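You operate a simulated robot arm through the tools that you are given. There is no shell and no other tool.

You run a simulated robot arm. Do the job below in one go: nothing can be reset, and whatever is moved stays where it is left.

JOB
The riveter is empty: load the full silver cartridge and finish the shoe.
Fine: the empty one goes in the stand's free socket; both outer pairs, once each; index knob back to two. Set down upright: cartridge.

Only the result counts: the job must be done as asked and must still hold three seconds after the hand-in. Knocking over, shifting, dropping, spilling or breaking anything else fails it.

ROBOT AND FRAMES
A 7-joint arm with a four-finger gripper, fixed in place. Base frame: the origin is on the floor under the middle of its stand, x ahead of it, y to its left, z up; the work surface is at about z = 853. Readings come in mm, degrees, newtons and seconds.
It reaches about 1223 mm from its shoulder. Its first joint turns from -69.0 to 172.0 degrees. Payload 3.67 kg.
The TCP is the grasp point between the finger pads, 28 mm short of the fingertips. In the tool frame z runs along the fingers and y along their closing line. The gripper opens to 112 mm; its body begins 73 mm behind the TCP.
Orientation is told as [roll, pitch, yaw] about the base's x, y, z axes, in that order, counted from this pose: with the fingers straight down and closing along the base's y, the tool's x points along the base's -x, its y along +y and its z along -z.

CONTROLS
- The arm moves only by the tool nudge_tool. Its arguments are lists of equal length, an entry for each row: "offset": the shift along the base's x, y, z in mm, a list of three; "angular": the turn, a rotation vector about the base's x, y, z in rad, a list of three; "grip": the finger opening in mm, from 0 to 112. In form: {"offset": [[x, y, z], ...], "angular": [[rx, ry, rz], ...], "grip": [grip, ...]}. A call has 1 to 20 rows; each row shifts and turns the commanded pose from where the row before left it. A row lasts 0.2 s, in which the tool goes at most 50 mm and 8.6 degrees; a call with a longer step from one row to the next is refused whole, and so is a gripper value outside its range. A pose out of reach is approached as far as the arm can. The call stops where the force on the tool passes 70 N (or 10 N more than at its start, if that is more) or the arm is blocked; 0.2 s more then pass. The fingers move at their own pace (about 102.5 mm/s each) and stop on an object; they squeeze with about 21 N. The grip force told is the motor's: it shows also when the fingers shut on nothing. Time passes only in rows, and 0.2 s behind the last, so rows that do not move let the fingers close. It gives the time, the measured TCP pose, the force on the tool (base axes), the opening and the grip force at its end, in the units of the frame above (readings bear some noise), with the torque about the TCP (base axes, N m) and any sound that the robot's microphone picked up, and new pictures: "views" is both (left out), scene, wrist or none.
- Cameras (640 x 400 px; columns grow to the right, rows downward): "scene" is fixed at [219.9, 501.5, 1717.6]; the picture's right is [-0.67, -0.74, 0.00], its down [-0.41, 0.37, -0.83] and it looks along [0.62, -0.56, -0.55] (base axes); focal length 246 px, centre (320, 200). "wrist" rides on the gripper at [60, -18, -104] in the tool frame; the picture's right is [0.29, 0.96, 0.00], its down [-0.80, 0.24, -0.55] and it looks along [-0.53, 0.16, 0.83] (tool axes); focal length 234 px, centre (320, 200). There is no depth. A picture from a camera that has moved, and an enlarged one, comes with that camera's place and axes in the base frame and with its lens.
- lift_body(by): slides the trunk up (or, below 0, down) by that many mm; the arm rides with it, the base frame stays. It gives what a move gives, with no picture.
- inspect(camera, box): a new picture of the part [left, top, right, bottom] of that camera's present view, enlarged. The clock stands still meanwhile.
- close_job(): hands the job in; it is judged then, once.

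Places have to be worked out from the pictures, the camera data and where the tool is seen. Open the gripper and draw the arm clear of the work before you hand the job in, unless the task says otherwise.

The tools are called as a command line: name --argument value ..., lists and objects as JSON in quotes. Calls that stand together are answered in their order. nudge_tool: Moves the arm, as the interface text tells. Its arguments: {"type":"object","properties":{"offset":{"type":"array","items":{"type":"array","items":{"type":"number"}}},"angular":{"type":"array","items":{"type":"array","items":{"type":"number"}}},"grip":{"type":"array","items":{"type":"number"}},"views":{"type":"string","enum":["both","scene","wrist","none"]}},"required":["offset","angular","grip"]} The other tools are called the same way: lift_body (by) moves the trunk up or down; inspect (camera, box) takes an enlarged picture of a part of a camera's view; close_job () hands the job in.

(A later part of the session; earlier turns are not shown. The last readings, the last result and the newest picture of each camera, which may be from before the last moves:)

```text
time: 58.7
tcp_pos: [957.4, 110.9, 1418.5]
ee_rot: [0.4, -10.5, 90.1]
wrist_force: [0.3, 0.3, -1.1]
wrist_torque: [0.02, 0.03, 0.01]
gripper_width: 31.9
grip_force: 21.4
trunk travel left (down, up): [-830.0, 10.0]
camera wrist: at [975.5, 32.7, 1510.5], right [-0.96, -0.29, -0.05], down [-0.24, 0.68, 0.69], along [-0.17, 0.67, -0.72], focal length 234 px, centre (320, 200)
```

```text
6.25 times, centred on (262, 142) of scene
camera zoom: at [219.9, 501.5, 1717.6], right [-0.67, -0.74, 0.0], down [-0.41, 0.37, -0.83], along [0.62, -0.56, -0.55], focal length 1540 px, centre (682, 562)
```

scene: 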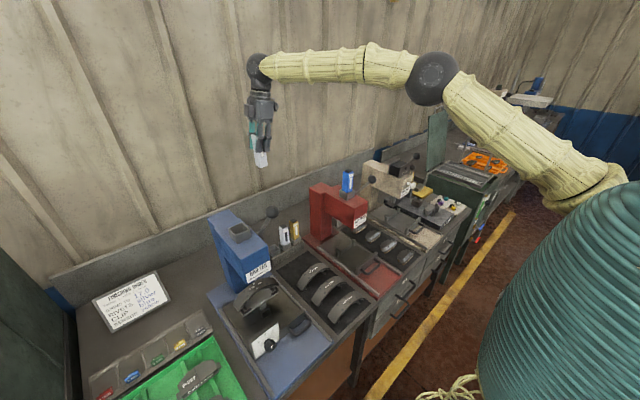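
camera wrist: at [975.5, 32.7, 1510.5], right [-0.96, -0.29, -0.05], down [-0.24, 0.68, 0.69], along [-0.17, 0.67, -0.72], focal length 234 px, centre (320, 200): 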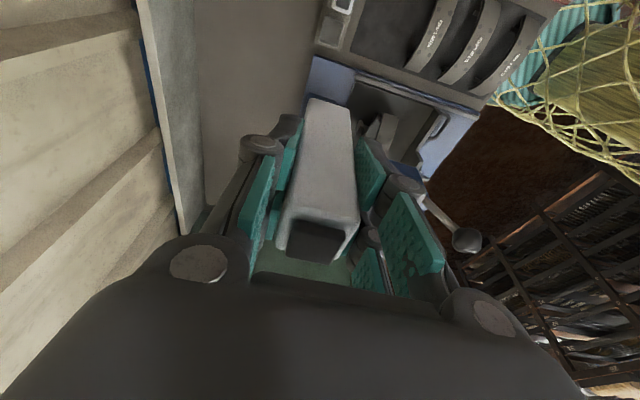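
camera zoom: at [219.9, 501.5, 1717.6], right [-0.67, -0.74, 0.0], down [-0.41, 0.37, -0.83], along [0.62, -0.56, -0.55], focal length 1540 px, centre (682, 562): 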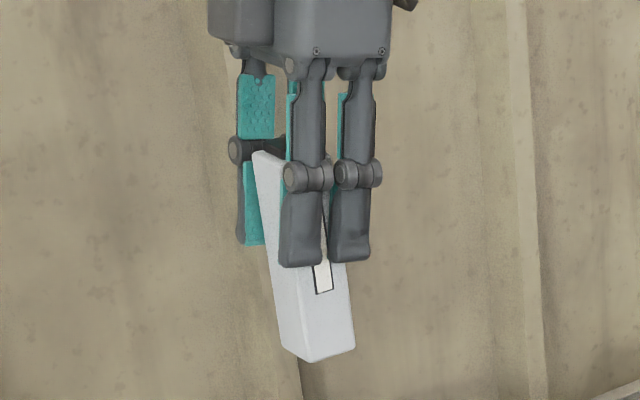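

Compared with the empty, the silver sits ~2.7 mm further +y relative to the TCP. I'll carry it back: −x to 800 at y≈105, then +y to ≈297 above the hopper, staying high.

nudge_tool --offset '[[-30, -5, 5], [-40, 0, 0], [-40, 0, 0], [-30, 20, 0], [-17, 35, 0], [0, 40, 0], [0, 45, 0], [0, 35, 0], [0, 16.5, 0], [0, 0, 0], [0, 0, 0]]' --angular '[[0, 0, 0], [0, 0, 0], [0, 0, 0], [0, 0, 0], [0, 0, 0], [0, 0, 0], [0, 0, 0], [0, 0, 0], [0, 0, 0], [0, 0, 0], [0, 0, 0]]' --grip '[10, 10, 10, 10, 10, 10, 10, 10, 10, 10, 10]' --views "both"

inspect --camera "wrist" --box '[240, 30, 400, 130]'

inspect --camera "scene" --box '[195, 175, 275, 255]'

```text
time: 61.1
tcp_pos: [798.4, 297.5, 1426.3]
ee_rot: [0.3, -10.4, 90.0]
wrist_force: [-0.4, 0.5, -2.2]
wrist_torque: [-0.03, -0.01, 0.01]
gripper_width: 31.7
grip_force: 20.9
trunk travel left (down, up): [-830.0, 10.0]
camera wrist: at [816.9, 219.4, 1518.0], right [-0.96, -0.29, -0.05], down [-0.24, 0.68, 0.69], along [-0.17, 0.67, -0.72], focal length 234 px, centre (320, 200)
```

scene: 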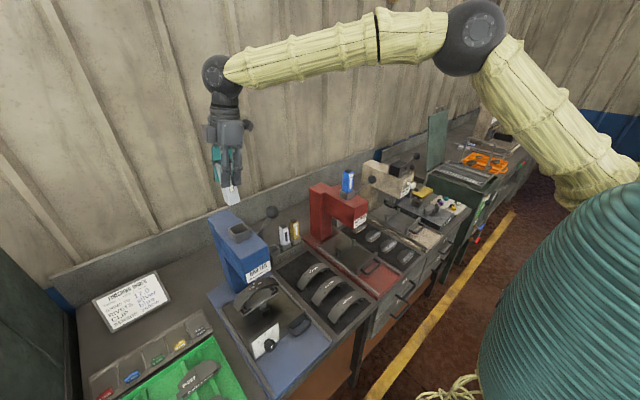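
wrist: 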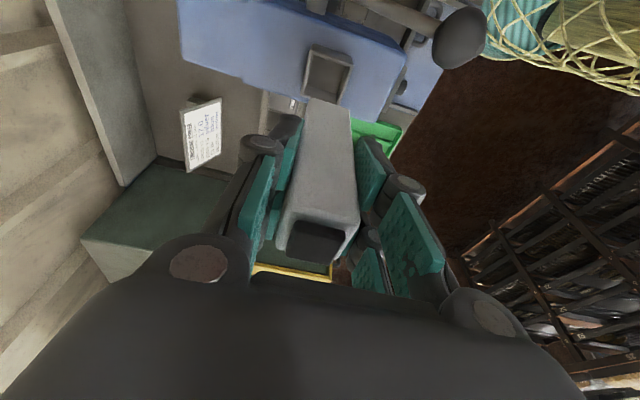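

```text
4.00 times, centred on (320, 80) of wrist
camera zoom: at [816.9, 219.4, 1518.0], right [-0.96, -0.29, -0.05], down [-0.24, 0.68, 0.69], along [-0.17, 0.67, -0.72], focal length 937 px, centre (320, 680)
```

zoom: 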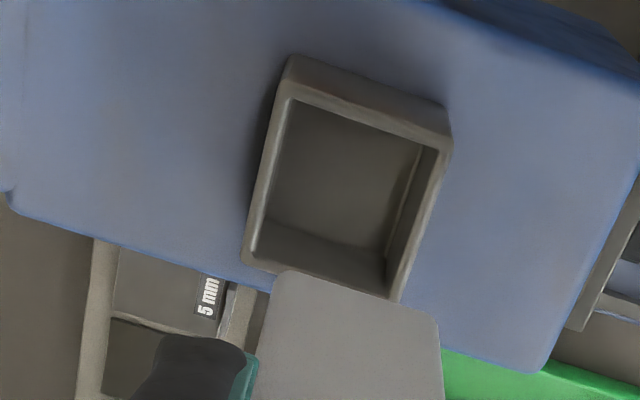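

```text
5.00 times, centred on (235, 215) of scene
camera zoom: at [219.9, 501.5, 1717.6], right [-0.67, -0.74, 0.0], down [-0.41, 0.37, -0.83], along [0.62, -0.56, -0.55], focal length 1232 px, centre (745, 125)
```

zoom: 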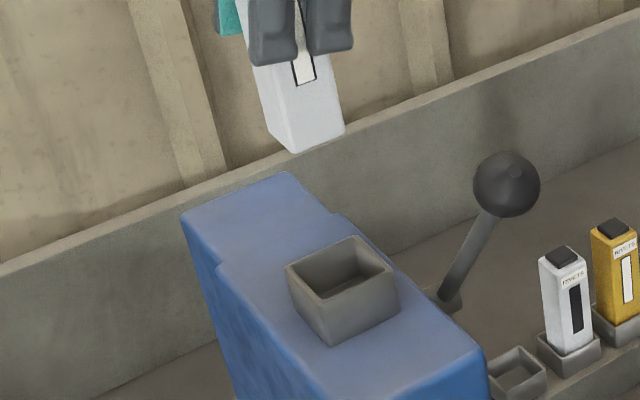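

Socket centre works out to ≈(799,301.2) with rim ≈1243, and the held silver's centre ≈(798,301.2), so only +1 mm in x is needed. I'll lower to ~12 mm above the rim and check once more.

nudge_tool --offset '[[1, 0, 0], [0, 0, -30], [0, 0, -30], [0, 0, -25], [0, 0, 0], [0, 0, 0]]' --angular '[[0, 0, 0], [0, 0, 0], [0, 0, 0], [0, 0, 0], [0, 0, 0], [0, 0, 0]]' --grip '[10, 10, 10, 10, 10, 10]' --views "both"

inspect --camera "wrist" --box '[260, 50, 388, 130]'

inspect --camera "scene" --box '[205, 190, 269, 254]'

```text
time: 62.5
tcp_pos: [800.9, 295.8, 1341.0]
ee_rot: [0.2, -10.4, 90.1]
wrist_force: [-0.1, -0.8, -1.2]
wrist_torque: [-0.04, -0.02, 0.01]
gripper_width: 31.9
grip_force: 21.0
trunk travel left (down, up): [-830.0, 10.0]
camera wrist: at [818.1, 217.9, 1432.1], right [-0.96, -0.29, -0.05], down [-0.24, 0.68, 0.69], along [-0.17, 0.67, -0.72], focal length 234 px, centre (320, 200)
```

scene: 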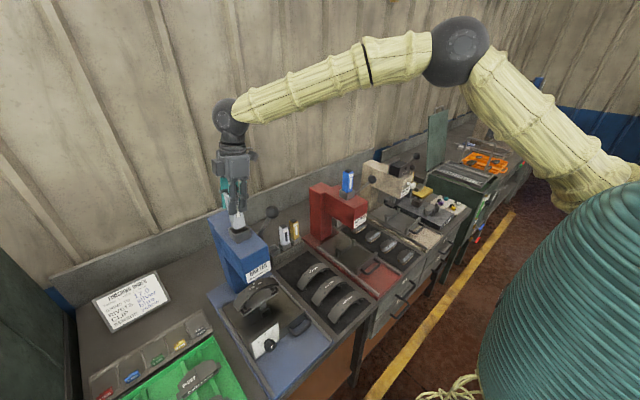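
wrist: 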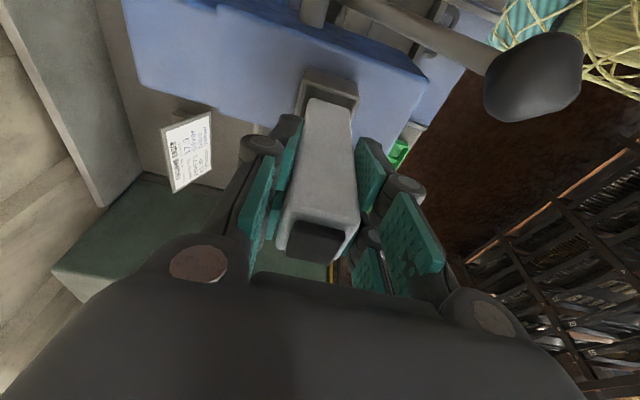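

```text
5.00 times, centred on (324, 90) of wrist
camera zoom: at [818.1, 217.9, 1432.1], right [-0.96, -0.29, -0.05], down [-0.24, 0.68, 0.69], along [-0.17, 0.67, -0.72], focal length 1171 px, centre (300, 750)
```

zoom: 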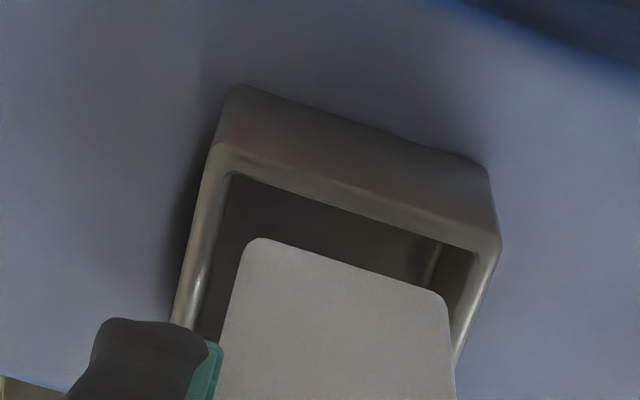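

```text
6.25 times, centred on (237, 222) of scene
camera zoom: at [219.9, 501.5, 1717.6], right [-0.67, -0.74, 0.0], down [-0.41, 0.37, -0.83], along [0.62, -0.56, -0.55], focal length 1540 px, centre (839, 62)
```

zoom: 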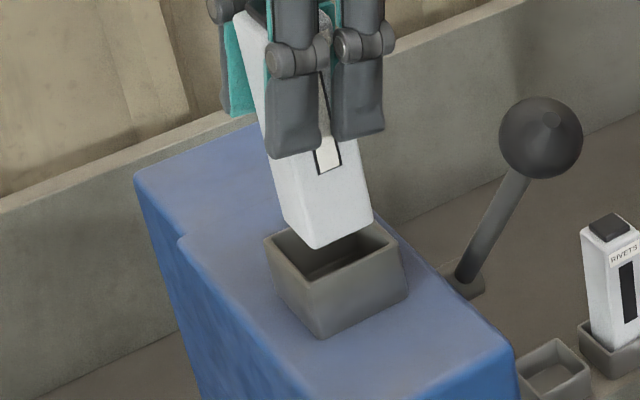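

Alignment over the hopper is within half a millimetre (3.4 mm gap to the wall, as it should be). I'll insert down to TCP ≈1306, then feel for the floor.

nudge_tool --offset '[[0, 0, -9], [0, 0, -9], [0, 0, -9], [0, 0, -7], [0, 0, 0]]' --angular '[[0, 0, 0], [0, 0, 0], [0, 0, 0], [0, 0, 0], [0, 0, 0]]' --grip '[10, 10, 10, 10, 10]' --views "none"

nudge_tool --offset '[[0, 0, -2.5], [0, 0, -2.5], [0, 0, 0]]' --angular '[[0, 0, 0], [0, 0, 0], [0, 0, 0]]' --grip '[10, 10, 10]' --views "none"

nudge_tool --offset '[[0, 0, -2], [0, 0, 0]]' --angular '[[0, 0, 0], [0, 0, 0]]' --grip '[10, 10]' --views "both"

inspect --camera "scene" --box '[205, 190, 269, 254]'

```text
time: 63.7
tcp_pos: [798.9, 295.1, 1306.5]
ee_rot: [0.3, -10.5, 90.1]
wrist_force: [-0.6, 0.0, -2.2]
wrist_torque: [-0.03, -0.01, 0.02]
gripper_width: 31.6
grip_force: 21.4
trunk travel left (down, up): [-830.0, 10.0]
```

```text
time: 64.5
tcp_pos: [799.8, 297.7, 1301.8]
ee_rot: [0.3, -10.3, 90.1]
wrist_force: [0.1, -0.1, -1.8]
wrist_torque: [-0.02, 0.02, 0.01]
gripper_width: 31.8
grip_force: 20.8
trunk travel left (down, up): [-830.0, 10.0]
```

```text
time: 65.1
tcp_pos: [799.6, 296.6, 1300.0]
ee_rot: [0.4, -10.3, 90.1]
wrist_force: [0.1, 0.7, -0.6]
wrist_torque: [0.05, -0.07, 0.02]
gripper_width: 31.7
grip_force: 21.0
trunk travel left (down, up): [-830.0, 10.0]
camera wrist: at [817.9, 219.3, 1391.4], right [-0.96, -0.29, -0.05], down [-0.24, 0.68, 0.69], along [-0.17, 0.67, -0.72], focal length 234 px, centre (320, 200)
```

scene: 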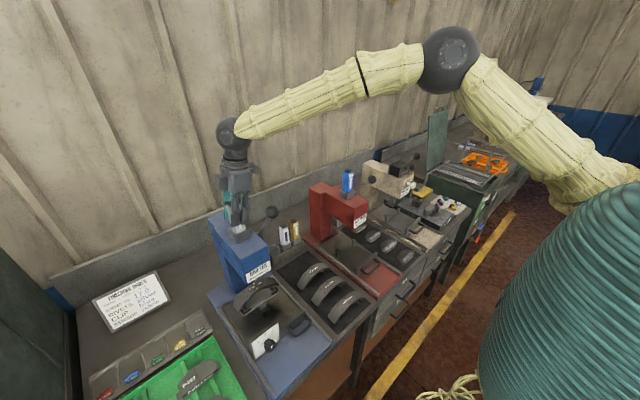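
wrist: 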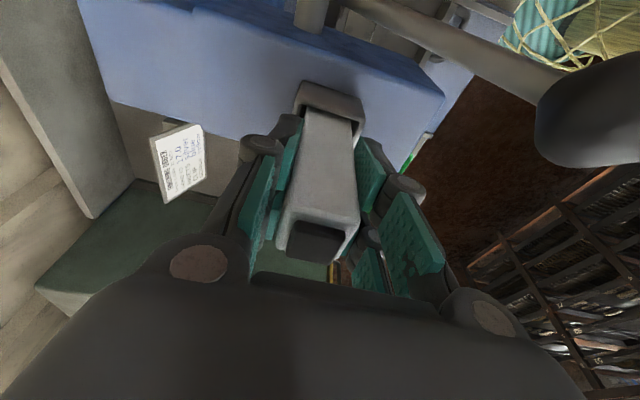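

```text
6.25 times, centred on (237, 222) of scene
camera zoom: at [219.9, 501.5, 1717.6], right [-0.67, -0.74, 0.0], down [-0.41, 0.37, -0.83], along [0.62, -0.56, -0.55], focal length 1540 px, centre (839, 62)
```

zoom: 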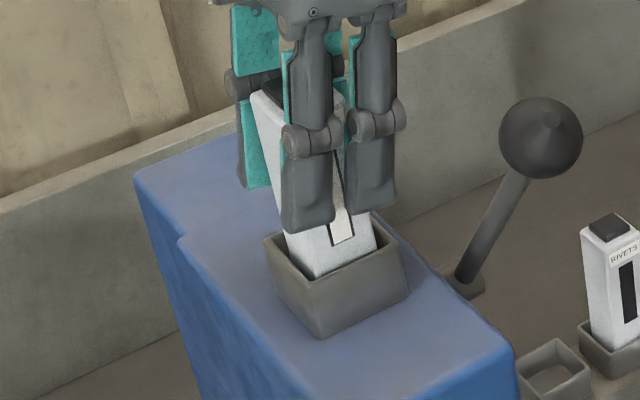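

It is inside; the vertical force just began to change. A few more millimetres to confirm the floor.

nudge_tool --offset '[[0, 0, -2], [0, 0, 0]]' --angular '[[0, 0, 0], [0, 0, 0]]' --grip '[10, 10]' --views "none"

nudge_tool --offset '[[0, 0, -2], [0, 0, 0]]' --angular '[[0, 0, 0], [0, 0, 0]]' --grip '[10, 10]' --views "none"

```text
time: 65.7
tcp_pos: [799.0, 297.1, 1299.8]
ee_rot: [0.2, -10.5, 90.1]
wrist_force: [2.1, 1.4, 14.5]
wrist_torque: [0.06, -0.11, -0.02]
gripper_width: 31.8
grip_force: 20.8
trunk travel left (down, up): [-830.0, 10.0]
```

```text
time: 66.3
tcp_pos: [797.6, 296.6, 1297.1]
ee_rot: [0.2, -10.4, 90.2]
wrist_force: [2.4, 1.4, 18.7]
wrist_torque: [0.14, -0.06, 0.02]
gripper_width: 32.3
grip_force: 20.9
trunk travel left (down, up): [-830.0, 10.0]
```

Seated on the hopper floor (19 N). I'll raise 2 mm to unload, open, and go up clear.

nudge_tool --offset '[[0, 0, 2], [0, 0, 0], [0, 0, 0], [0, 0, 20], [0, 0, 35], [0, 0, 40], [0, 0, 0]]' --angular '[[0, 0, 0], [0, 0, 0], [0, 0, 0], [0, 0, 0], [0, 0, 0], [0, 0, 0], [0, 0, 0]]' --grip '[40, 70, 70, 70, 70, 70, 70]' --views "both"

inspect --camera "scene" --box '[205, 180, 285, 260]'

inspect --camera "wrist" --box '[240, 50, 400, 150]'

```text
time: 67.9
tcp_pos: [799.2, 297.2, 1393.0]
ee_rot: [0.4, -10.5, 90.2]
wrist_force: [-0.2, -0.2, -0.7]
wrist_torque: [0.0, 0.04, 0.02]
gripper_width: 69.8
grip_force: 0.1
trunk travel left (down, up): [-830.0, 10.0]
camera wrist: at [818.0, 219.1, 1484.1], right [-0.96, -0.29, -0.05], down [-0.24, 0.68, 0.69], along [-0.17, 0.67, -0.72], focal length 234 px, centre (320, 200)
```

scene: 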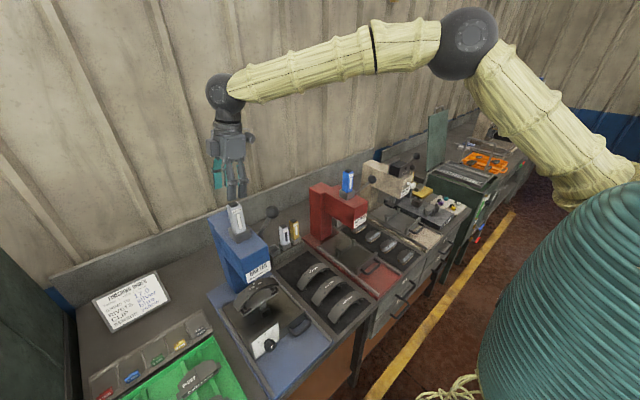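
wrist: 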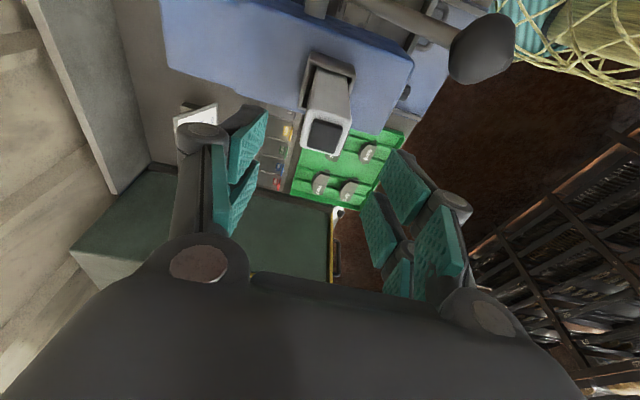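

```text
5.00 times, centred on (245, 220) of scene
camera zoom: at [219.9, 501.5, 1717.6], right [-0.67, -0.74, 0.0], down [-0.41, 0.37, -0.83], along [0.62, -0.56, -0.55], focal length 1232 px, centre (695, 100)
```

zoom: 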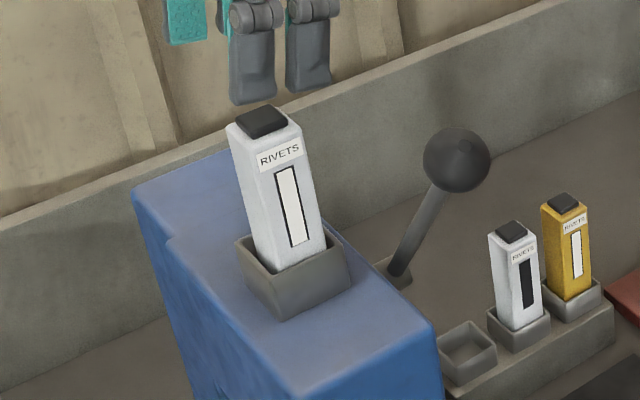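

```text
4.00 times, centred on (320, 100) of wrist
camera zoom: at [818.0, 219.1, 1484.1], right [-0.96, -0.29, -0.05], down [-0.24, 0.68, 0.69], along [-0.17, 0.67, -0.72], focal length 937 px, centre (320, 600)
```

zoom: 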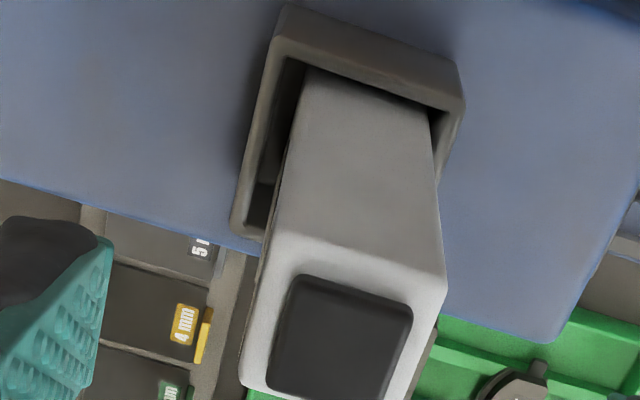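

The full silver (white window) is seated upright in the hopper, the empty and gold stand untouched. Next the index knob: with yaw 0 and the hand leaning toward −y, I can grip the knob across y/z and turn it by changing the lean. I'll rise, go back to y≈100, remove the lean and return to yaw 0.

nudge_tool --offset '[[0, 0, 30], [-5, -40, 0], [-5, -40, 0], [-10, -40, 0], [-20, -40, 0], [-20, -37, 0], [-20, 0, 0], [0, 0, 0], [0, 0, 0], [0, 0, 0], [0, 0, 0], [0, 0, 0], [0, 0, 0], [0, 0, 0], [0, 0, 0], [0, 0, 0], [0, 0, 0], [0, 0, 0]]' --angular '[[0, 0, 0], [0, 0, 0], [-0.06, 0, 0], [-0.06, 0, 0], [-0.063, 0, 0], [0, 0, 0], [0, 0, -0.1428], [0, 0, -0.1428], [0, 0, -0.1428], [0, 0, -0.1428], [0, 0, -0.1428], [0, 0, -0.1428], [0, 0, -0.1428], [0, 0, -0.1428], [0, 0, -0.1428], [0, 0, -0.1428], [0, 0, -0.1428], [0, 0, 0]]' --grip '[70, 70, 70, 70, 70, 70, 70, 70, 70, 70, 70, 70, 70, 70, 70, 70, 70, 70]' --views "scene"

```text
time: 71.7
tcp_pos: [719.5, 99.3, 1421.5]
ee_rot: [0.4, 0.0, 0.0]
wrist_force: [1.1, 0.2, 0.4]
wrist_torque: [0.03, 0.02, 0.02]
gripper_width: 70.1
grip_force: 0.1
trunk travel left (down, up): [-830.0, 10.0]
```

scene: 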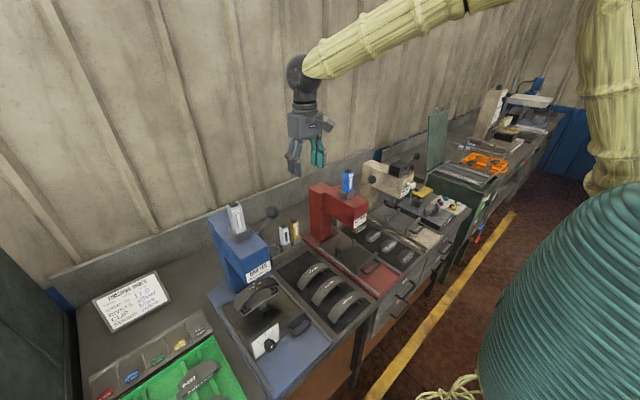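

Yaw 0 and vertical at (720,99,1421). I'll move back in x to ≈560 and lower the trunk 250 mm in free space in front of the bench machines.

nudge_tool --offset '[[-40, 10, 0], [-40, 10, 0], [-40, 15, 0], [-40, 15, 0], [0, 0, 0]]' --angular '[[0, 0, 0], [0, 0, 0], [0, 0, 0], [0, 0, 0], [0, 0, 0]]' --grip '[70, 70, 70, 70, 70]' --views "none"

lift_body --by -270

nudge_tool --offset '[[0, 0, 0]]' --angular '[[0, 0, 0]]' --grip '[70]' --views "both"

```text
time: 72.9
tcp_pos: [558.1, 147.4, 1420.1]
ee_rot: [1.3, 1.0, 0.0]
wrist_force: [0.2, -0.3, 0.5]
wrist_torque: [-0.04, -0.01, 0.03]
gripper_width: 70.0
grip_force: 0.0
trunk travel left (down, up): [-830.0, 10.0]
```

```text
time: 75.7
tcp_pos: [559.0, 147.8, 1150.3]
ee_rot: [1.1, 0.9, -0.1]
wrist_force: [-0.5, 0.4, 0.4]
wrist_torque: [-0.02, 0.01, 0.0]
gripper_width: 70.3
grip_force: 0.1
trunk travel left (down, up): [-560.0, 280.0]
```

```text
time: 76.1
tcp_pos: [559.0, 148.9, 1149.6]
ee_rot: [1.1, 0.8, -0.1]
wrist_force: [0.1, -0.4, -0.6]
wrist_torque: [-0.01, -0.03, -0.03]
gripper_width: 69.8
grip_force: 0.1
trunk travel left (down, up): [-560.0, 280.0]
camera wrist: at [500.5, 128.3, 1254.6], right [-0.29, 0.96, 0.02], down [0.81, 0.23, 0.55], along [0.52, 0.17, -0.84], focal length 234 px, centre (320, 200)
```

scene: 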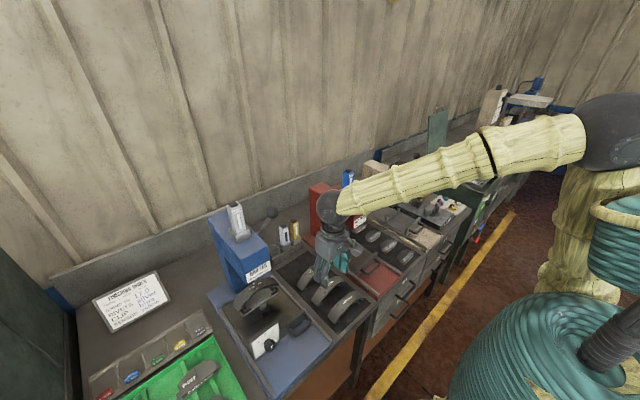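
wrist: 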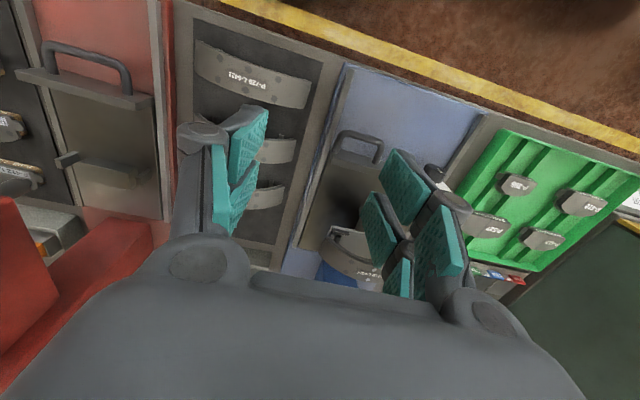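

Yaw 0 here is near its limit (1° residual), but leaning tips to +y is the direction the arm likes. I'll lean 40° about x while moving the TCP +y so the wrist stays about where it is.

nudge_tool --offset '[[0, 30, 10], [0, 30, 10], [0, 30, 10], [0, 30, 10], [0, 25, 10], [0, 0, 0], [0, 0, 0]]' --angular '[[0.14, 0, 0], [0.14, 0, 0], [0.14, 0, 0], [0.14, 0, 0], [0.14, 0, 0], [0, 0, 0], [0, 0, 0]]' --grip '[70, 70, 70, 70, 70, 70, 70]' --views "both"

inspect --camera "wrist" --box '[200, 0, 440, 150]'

```text
time: 77.7
tcp_pos: [558.1, 295.1, 1200.8]
ee_rot: [40.4, 0.1, 0.1]
wrist_force: [0.1, 0.4, 0.1]
wrist_torque: [-0.01, 0.04, 0.04]
gripper_width: 70.0
grip_force: 0.1
trunk travel left (down, up): [-560.0, 280.0]
camera wrist: at [498.7, 214.1, 1268.8], right [-0.29, 0.73, 0.62], down [0.8, -0.18, 0.58], along [0.53, 0.66, -0.53], focal length 234 px, centre (320, 200)
```

scene: 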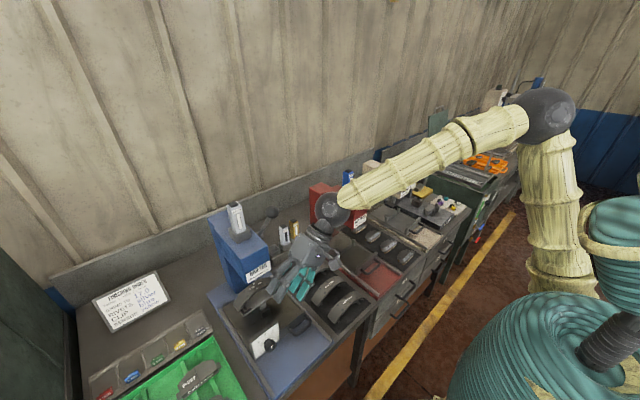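
wrist: 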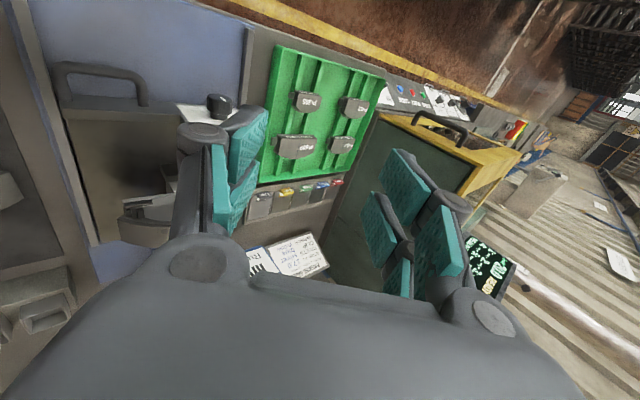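

```text
2.67 times, centred on (320, 75) of wrist
camera zoom: at [498.7, 214.1, 1268.8], right [-0.29, 0.73, 0.62], down [0.8, -0.18, 0.58], along [0.53, 0.66, -0.53], focal length 624 px, centre (320, 533)
```

zoom: 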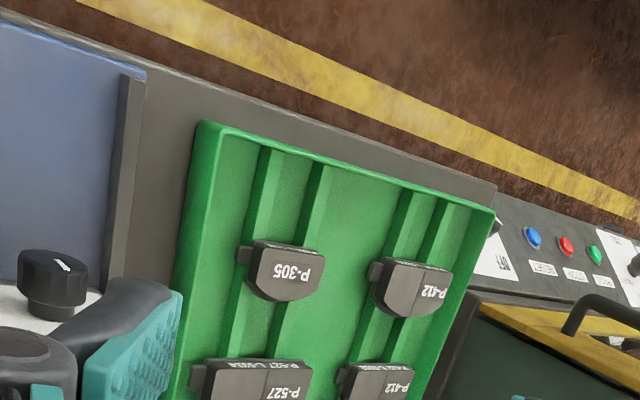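

Tracking is exact at 40° lean, and the knob with its white pointer is in view. I'll lower the trunk 180 mm (TCP to ≈1021) to bring the camera close to the knob.

lift_body --by -180

nudge_tool --offset '[[10, -10, 0], [0, 0, 0]]' --angular '[[0, 0, 0], [0, 0, 0]]' --grip '[70, 70]' --views "both"

inspect --camera "wrist" --box '[200, 60, 360, 160]'

inspect --camera "scene" --box '[235, 285, 315, 365]'

```text
time: 79.7
tcp_pos: [556.8, 297.3, 1021.6]
ee_rot: [40.5, 0.1, 0.2]
wrist_force: [-0.7, -0.9, -0.6]
wrist_torque: [0.0, -0.01, 0.01]
gripper_width: 70.1
grip_force: 0.0
trunk travel left (down, up): [-380.0, 460.0]
```

```text
time: 80.3
tcp_pos: [567.8, 285.1, 1019.9]
ee_rot: [40.4, 0.0, 0.3]
wrist_force: [1.1, -0.4, 0.6]
wrist_torque: [-0.01, 0.02, -0.04]
gripper_width: 70.1
grip_force: 0.0
trunk travel left (down, up): [-380.0, 460.0]
camera wrist: at [508.6, 204.1, 1088.6], right [-0.29, 0.73, 0.62], down [0.8, -0.17, 0.58], along [0.53, 0.66, -0.53], focal length 234 px, centre (320, 200)
```

scene: 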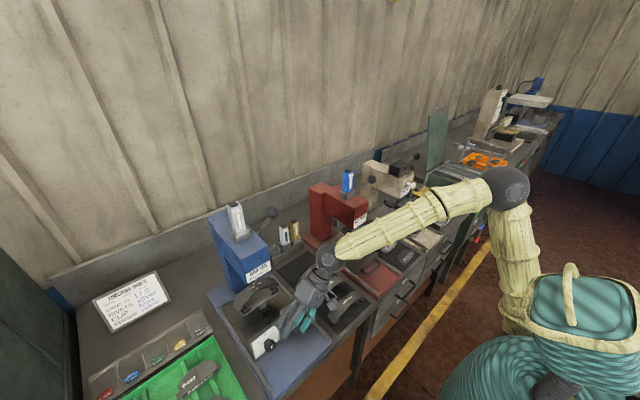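
wrist: 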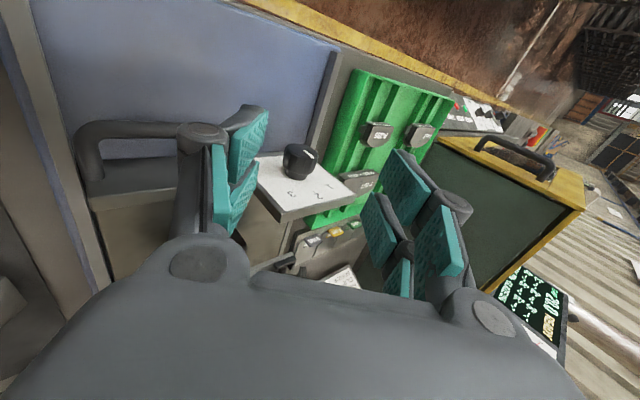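

```text
4.00 times, centred on (280, 110) of wrist
camera zoom: at [508.6, 204.1, 1088.6], right [-0.29, 0.73, 0.62], down [0.8, -0.17, 0.58], along [0.53, 0.66, -0.53], focal length 937 px, centre (480, 560)
```

zoom: 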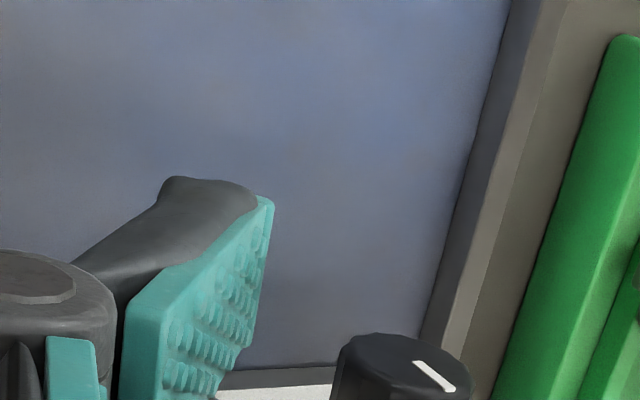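

```text
5.00 times, centred on (275, 325) of scene
camera zoom: at [219.9, 501.5, 1717.6], right [-0.67, -0.74, 0.0], down [-0.41, 0.37, -0.83], along [0.62, -0.56, -0.55], focal length 1232 px, centre (545, -425)
```

zoom: 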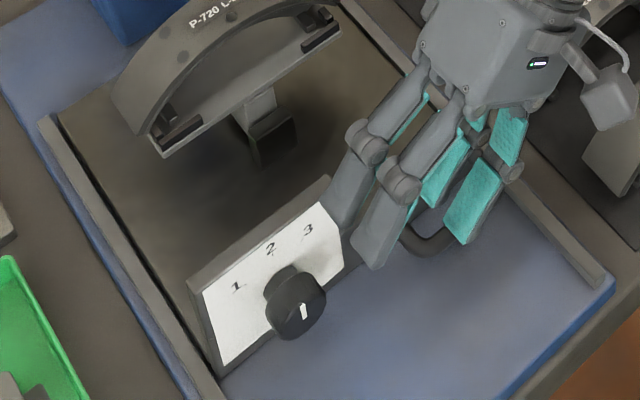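

Very good view of the plate. I'll enlarge the knob and its numerals to measure the angles.

inspect --camera "wrist" --box '[250, 130, 378, 230]'

inspect --camera "scene" --box '[268, 320, 308, 360]'

```text
4.00 times, centred on (314, 180) of wrist
camera zoom: at [508.6, 204.1, 1088.6], right [-0.29, 0.73, 0.62], down [0.8, -0.17, 0.58], along [0.53, 0.66, -0.53], focal length 937 px, centre (344, 280)
```

zoom: 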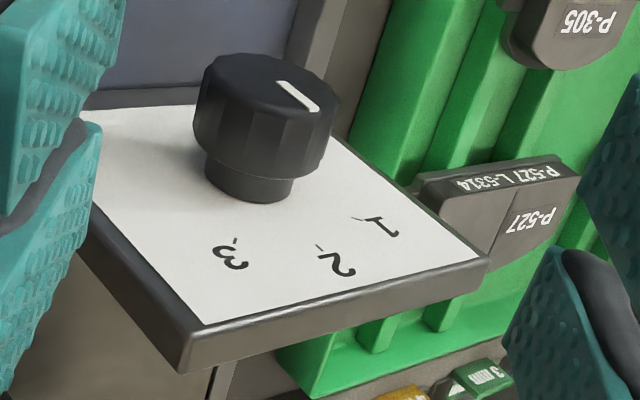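

```text
10.00 times, centred on (288, 340) of scene
camera zoom: at [219.9, 501.5, 1717.6], right [-0.67, -0.74, 0.0], down [-0.41, 0.37, -0.83], along [0.62, -0.56, -0.55], focal length 2464 px, centre (640, -1200)
```

zoom: 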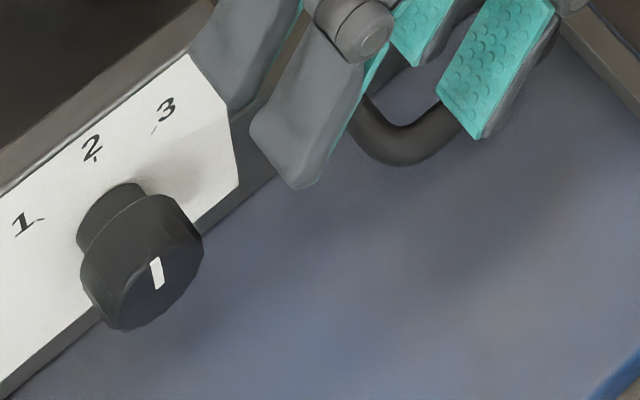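

From this view: plate face x≈628.6, knob axis at (y,z)≈(358,923.5), cap face x≈600, cap ≈37 mm across, plate top z≈971; ticks 1/3 lie about ±44° from 2. Before gripping I'll test in free space above the plate whether the arm can hold a small lean (15°) there.

nudge_tool --offset '[[5, 15, 8], [4, 15, 6], [4, 17, 4], [4, 18, 2], [0, 0, 0], [0, 0, 0]]' --angular '[[-0.109, 0, 0], [-0.109, 0, 0], [-0.109, 0, 0], [-0.109, 0, 0], [0, 0, 0], [0, 0, 0]]' --grip '[50, 50, 50, 50, 50, 50]' --views "both"

```text
time: 81.7
tcp_pos: [592.0, 344.8, 1047.6]
ee_rot: [16.7, 0.9, -0.5]
wrist_force: [-1.3, 0.4, -0.3]
wrist_torque: [-0.01, -0.02, -0.02]
gripper_width: 50.0
grip_force: 0.0
trunk travel left (down, up): [-380.0, 460.0]
camera wrist: at [532.0, 297.4, 1143.7], right [-0.28, 0.92, 0.28], down [0.81, 0.07, 0.59], along [0.52, 0.39, -0.76], focal length 234 px, centre (320, 200)
```

scene: 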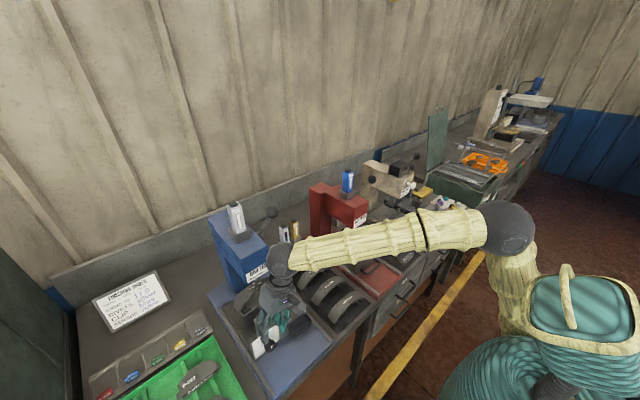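
wrist: 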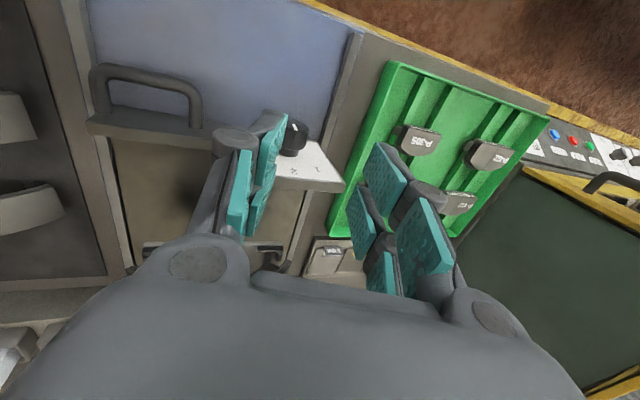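

That's the edge of the arm's range for small leans at yaw 0 (16.7° reached, ~6 mm off), so I'll use leans between ~55° and ~22° and regrip if needed. Now I back off to a 55° lean lined up with the knob axis, about 100 mm short of it.

nudge_tool --offset '[[-3, -15, -2], [-2, -15, -5], [-2, -15, -10], [0, -15, -15], [0, -14, -15], [0, 0, 0], [0, 0, 0]]' --angular '[[0.134, 0, 0], [0.134, 0, 0], [0.134, 0, 0], [0.134, 0, 0], [0.132, 0, 0], [0, 0, 0], [0, 0, 0]]' --grip '[50, 50, 50, 50, 50, 50, 50]' --views "both"

inspect --camera "wrist" --box '[240, 90, 400, 190]'

inspect --camera "scene" --box '[250, 280, 346, 360]'

```text
time: 83.3
tcp_pos: [577.8, 276.8, 992.2]
ee_rot: [53.8, 0.0, 0.2]
wrist_force: [0.1, 0.1, 0.2]
wrist_torque: [0.02, 0.02, -0.01]
gripper_width: 50.0
grip_force: 0.0
trunk travel left (down, up): [-380.0, 460.0]
camera wrist: at [517.8, 182.8, 1040.3], right [-0.29, 0.57, 0.77], down [0.8, -0.3, 0.52], along [0.53, 0.77, -0.36], focal length 234 px, centre (320, 200)
```

scene: 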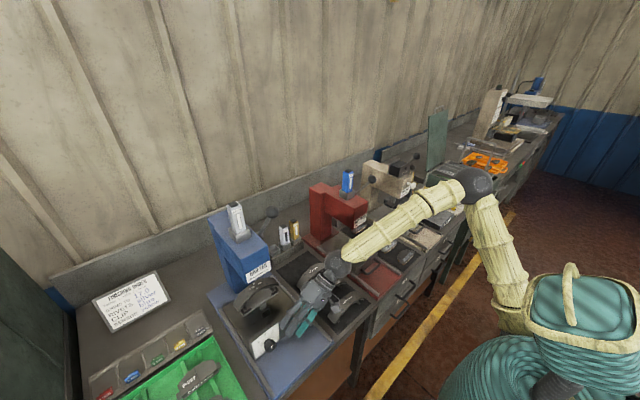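
wrist: 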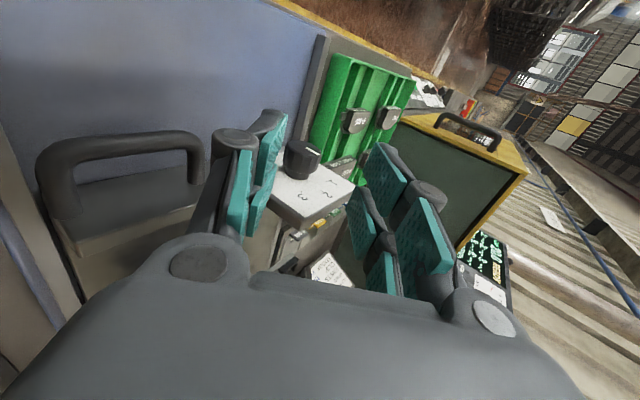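

```text
4.00 times, centred on (320, 140) of wrist
camera zoom: at [517.8, 182.8, 1040.3], right [-0.29, 0.57, 0.77], down [0.8, -0.3, 0.52], along [0.53, 0.77, -0.36], focal length 937 px, centre (320, 440)
```

zoom: 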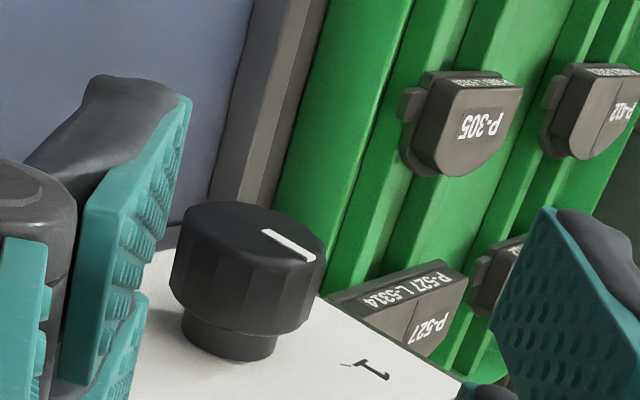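

```text
5.00 times, centred on (298, 320) of scene
camera zoom: at [219.9, 501.5, 1717.6], right [-0.67, -0.74, 0.0], down [-0.41, 0.37, -0.83], along [0.62, -0.56, -0.55], focal length 1232 px, centre (430, -400)
```

zoom: 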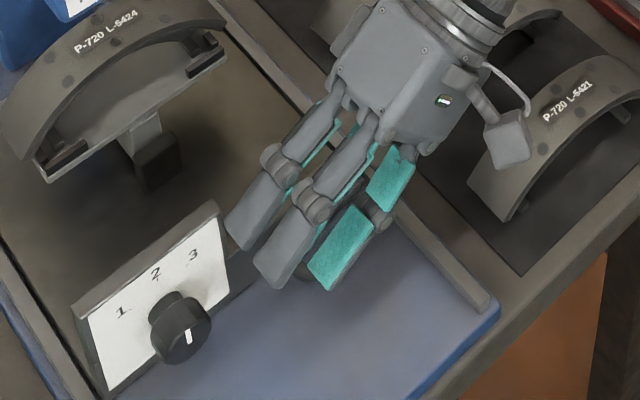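

Tracking is exact at 53.8° lean. Combining views, the knob centre is ≈(y 357.5, z 922.5), cap x≈600–619. I'll align (+15 x, −5,−7) and approach along the finger axis to about 40 mm short, then recheck.

nudge_tool --offset '[[15, -5.1, -6.9], [0, 24.2, -17.7], [0, 24.2, -17.7], [0, 0, 0], [0, 0, 0]]' --angular '[[0, 0, 0], [0, 0, 0], [0, 0, 0], [0, 0, 0], [0, 0, 0]]' --grip '[50, 50, 50, 50, 50]' --views "both"

inspect --camera "wrist" --box '[220, 90, 420, 215]'

inspect --camera "scene" --box '[245, 295, 325, 360]'

```text
time: 84.5
tcp_pos: [593.1, 320.2, 951.2]
ee_rot: [53.8, 0.0, 0.3]
wrist_force: [0.2, -0.1, -1.1]
wrist_torque: [-0.01, 0.01, 0.0]
gripper_width: 49.7
grip_force: 0.0
trunk travel left (down, up): [-380.0, 460.0]
camera wrist: at [532.4, 226.2, 999.1], right [-0.29, 0.57, 0.77], down [0.8, -0.3, 0.52], along [0.53, 0.77, -0.36], focal length 234 px, centre (320, 200)
```

scene: 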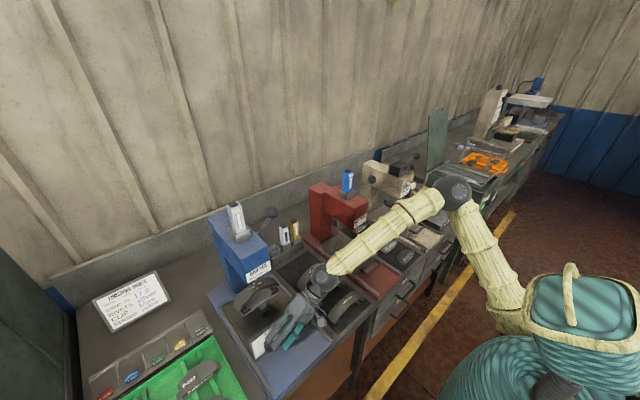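
wrist: 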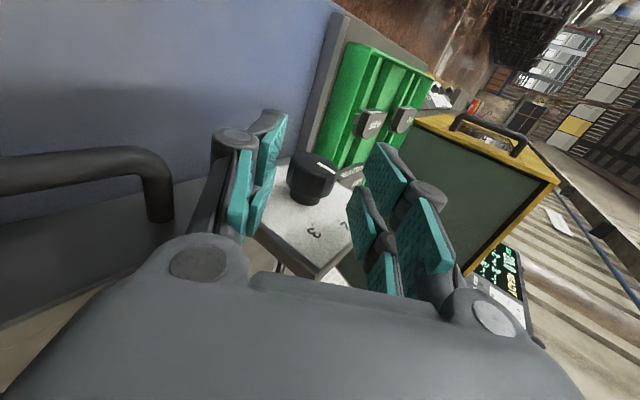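

```text
3.20 times, centred on (320, 152) of wrist
camera zoom: at [532.4, 226.2, 999.1], right [-0.29, 0.57, 0.77], down [0.8, -0.3, 0.52], along [0.53, 0.77, -0.36], focal length 749 px, centre (320, 352)
```

zoom: 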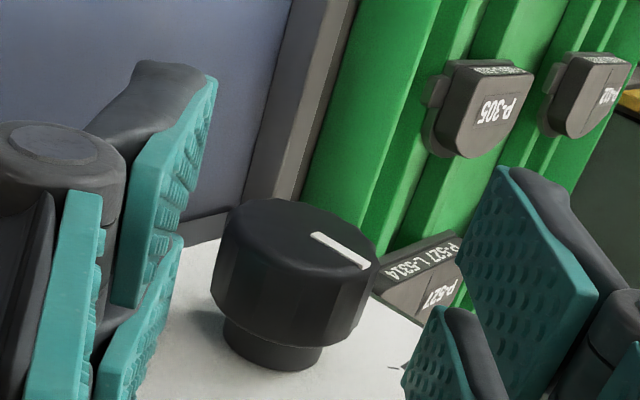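

```text
6.15 times, centred on (285, 328) of scene
camera zoom: at [219.9, 501.5, 1717.6], right [-0.67, -0.74, 0.0], down [-0.41, 0.37, -0.83], along [0.62, -0.56, -0.55], focal length 1516 px, centre (535, -585)
```

zoom: 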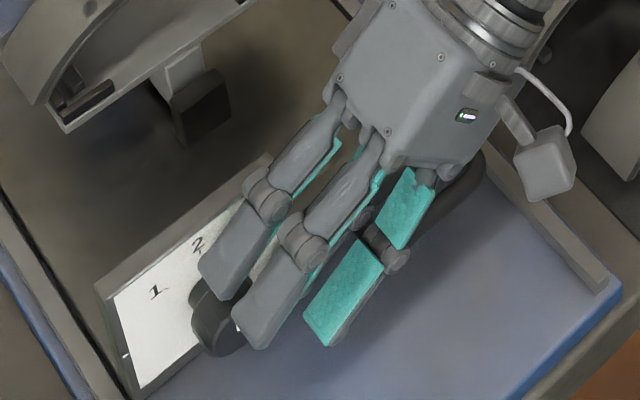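

The knob is centred between the pads to within ~1 mm and 47 mm ahead. I'll advance 39 mm along the finger axis, then check force before closing.

nudge_tool --offset '[[0, 15.5, -12], [0, 10, -7.7], [0, 5.4, -4.2], [0, 0, 0]]' --angular '[[0, 0, 0], [0, 0, 0], [0, 0, 0], [0, 0, 0]]' --grip '[50, 50, 50, 50]' --views "both"

inspect --camera "wrist" --box '[220, 110, 420, 235]'

inspect --camera "scene" --box '[245, 295, 325, 360]'

```text
time: 85.5
tcp_pos: [593.6, 351.2, 928.0]
ee_rot: [53.6, 0.1, 0.1]
wrist_force: [0.8, -0.8, -0.3]
wrist_torque: [-0.02, 0.03, 0.02]
gripper_width: 50.0
grip_force: 0.1
trunk travel left (down, up): [-380.0, 460.0]
camera wrist: at [533.6, 256.5, 974.6], right [-0.29, 0.57, 0.77], down [0.8, -0.3, 0.52], along [0.53, 0.77, -0.36], focal length 234 px, centre (320, 200)
```

scene: 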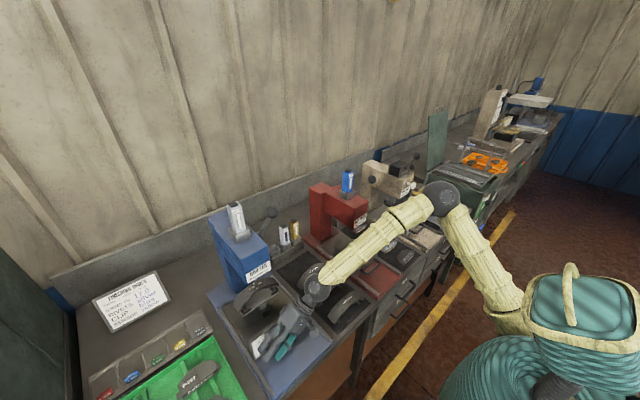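
wrist: 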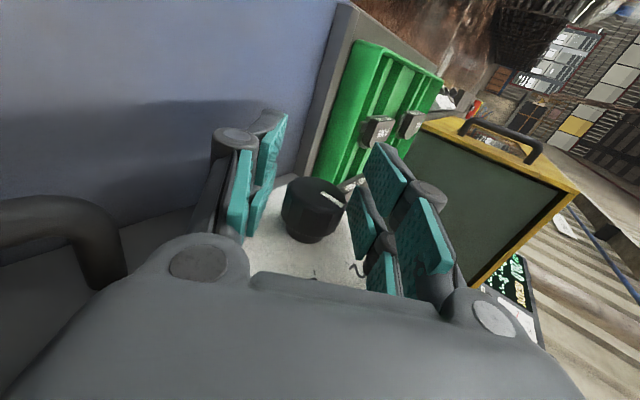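

```text
3.20 times, centred on (320, 172) of wrist
camera zoom: at [533.6, 256.5, 974.6], right [-0.29, 0.57, 0.77], down [0.8, -0.3, 0.52], along [0.53, 0.77, -0.36], focal length 749 px, centre (320, 288)
```

zoom: 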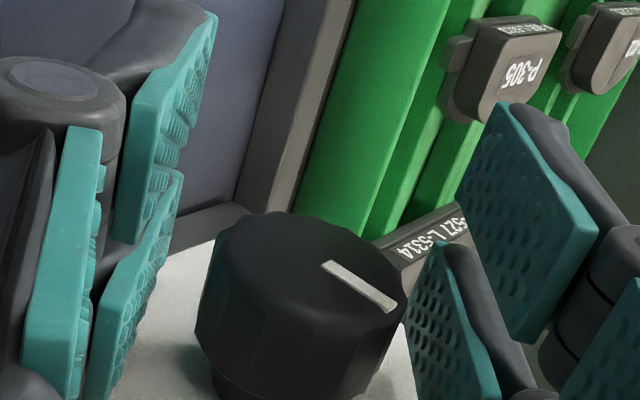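

```text
6.15 times, centred on (285, 328) of scene
camera zoom: at [219.9, 501.5, 1717.6], right [-0.67, -0.74, 0.0], down [-0.41, 0.37, -0.83], along [0.62, -0.56, -0.55], focal length 1516 px, centre (535, -585)
```

zoom: 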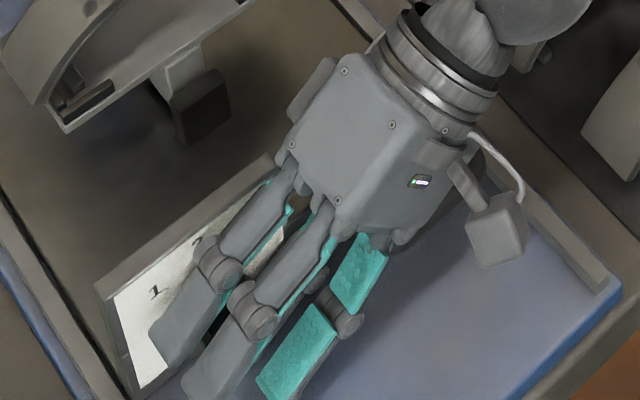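

The knob cap lies between the far finger pads, aligned within about a millimetre. I'll close on it now.

nudge_tool --offset '[[0, 0, 0], [0, 0, 0], [0, 0, 0], [0, 0, 0]]' --angular '[[0, 0, 0], [0, 0, 0], [0, 0, 0], [0, 0, 0]]' --grip '[40, 15, 15, 15]' --views "both"

inspect --camera "wrist" --box '[220, 110, 420, 235]'

```text
time: 86.5
tcp_pos: [593.1, 351.2, 928.2]
ee_rot: [53.7, 0.0, 0.2]
wrist_force: [1.5, 4.7, 3.7]
wrist_torque: [0.06, -0.11, 0.07]
gripper_width: 32.5
grip_force: 45.1
trunk travel left (down, up): [-380.0, 460.0]
camera wrist: at [533.4, 256.6, 975.0], right [-0.29, 0.57, 0.77], down [0.8, -0.3, 0.52], along [0.53, 0.77, -0.36], focal length 234 px, centre (320, 200)
```

scene: 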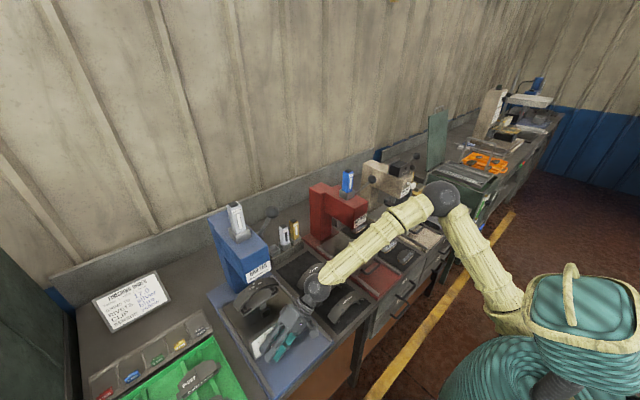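
wrist: 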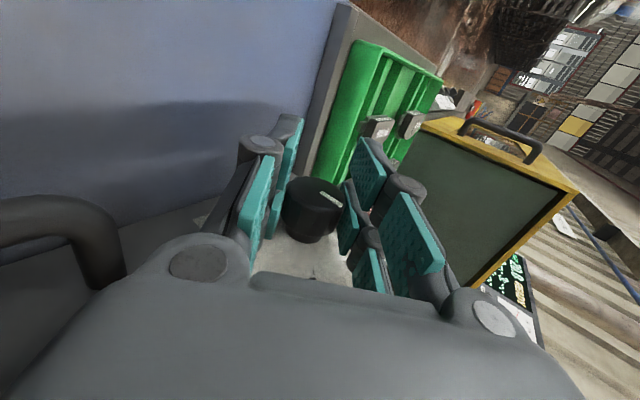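

```text
3.20 times, centred on (320, 172) of wrist
camera zoom: at [533.4, 256.6, 975.0], right [-0.29, 0.57, 0.77], down [0.8, -0.3, 0.52], along [0.53, 0.77, -0.36], focal length 749 px, centre (320, 288)
```

zoom: 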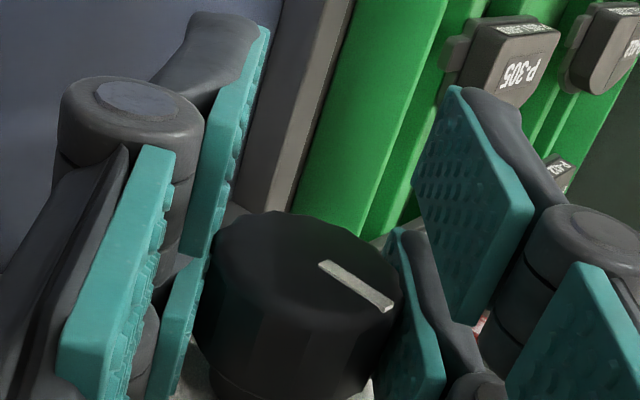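

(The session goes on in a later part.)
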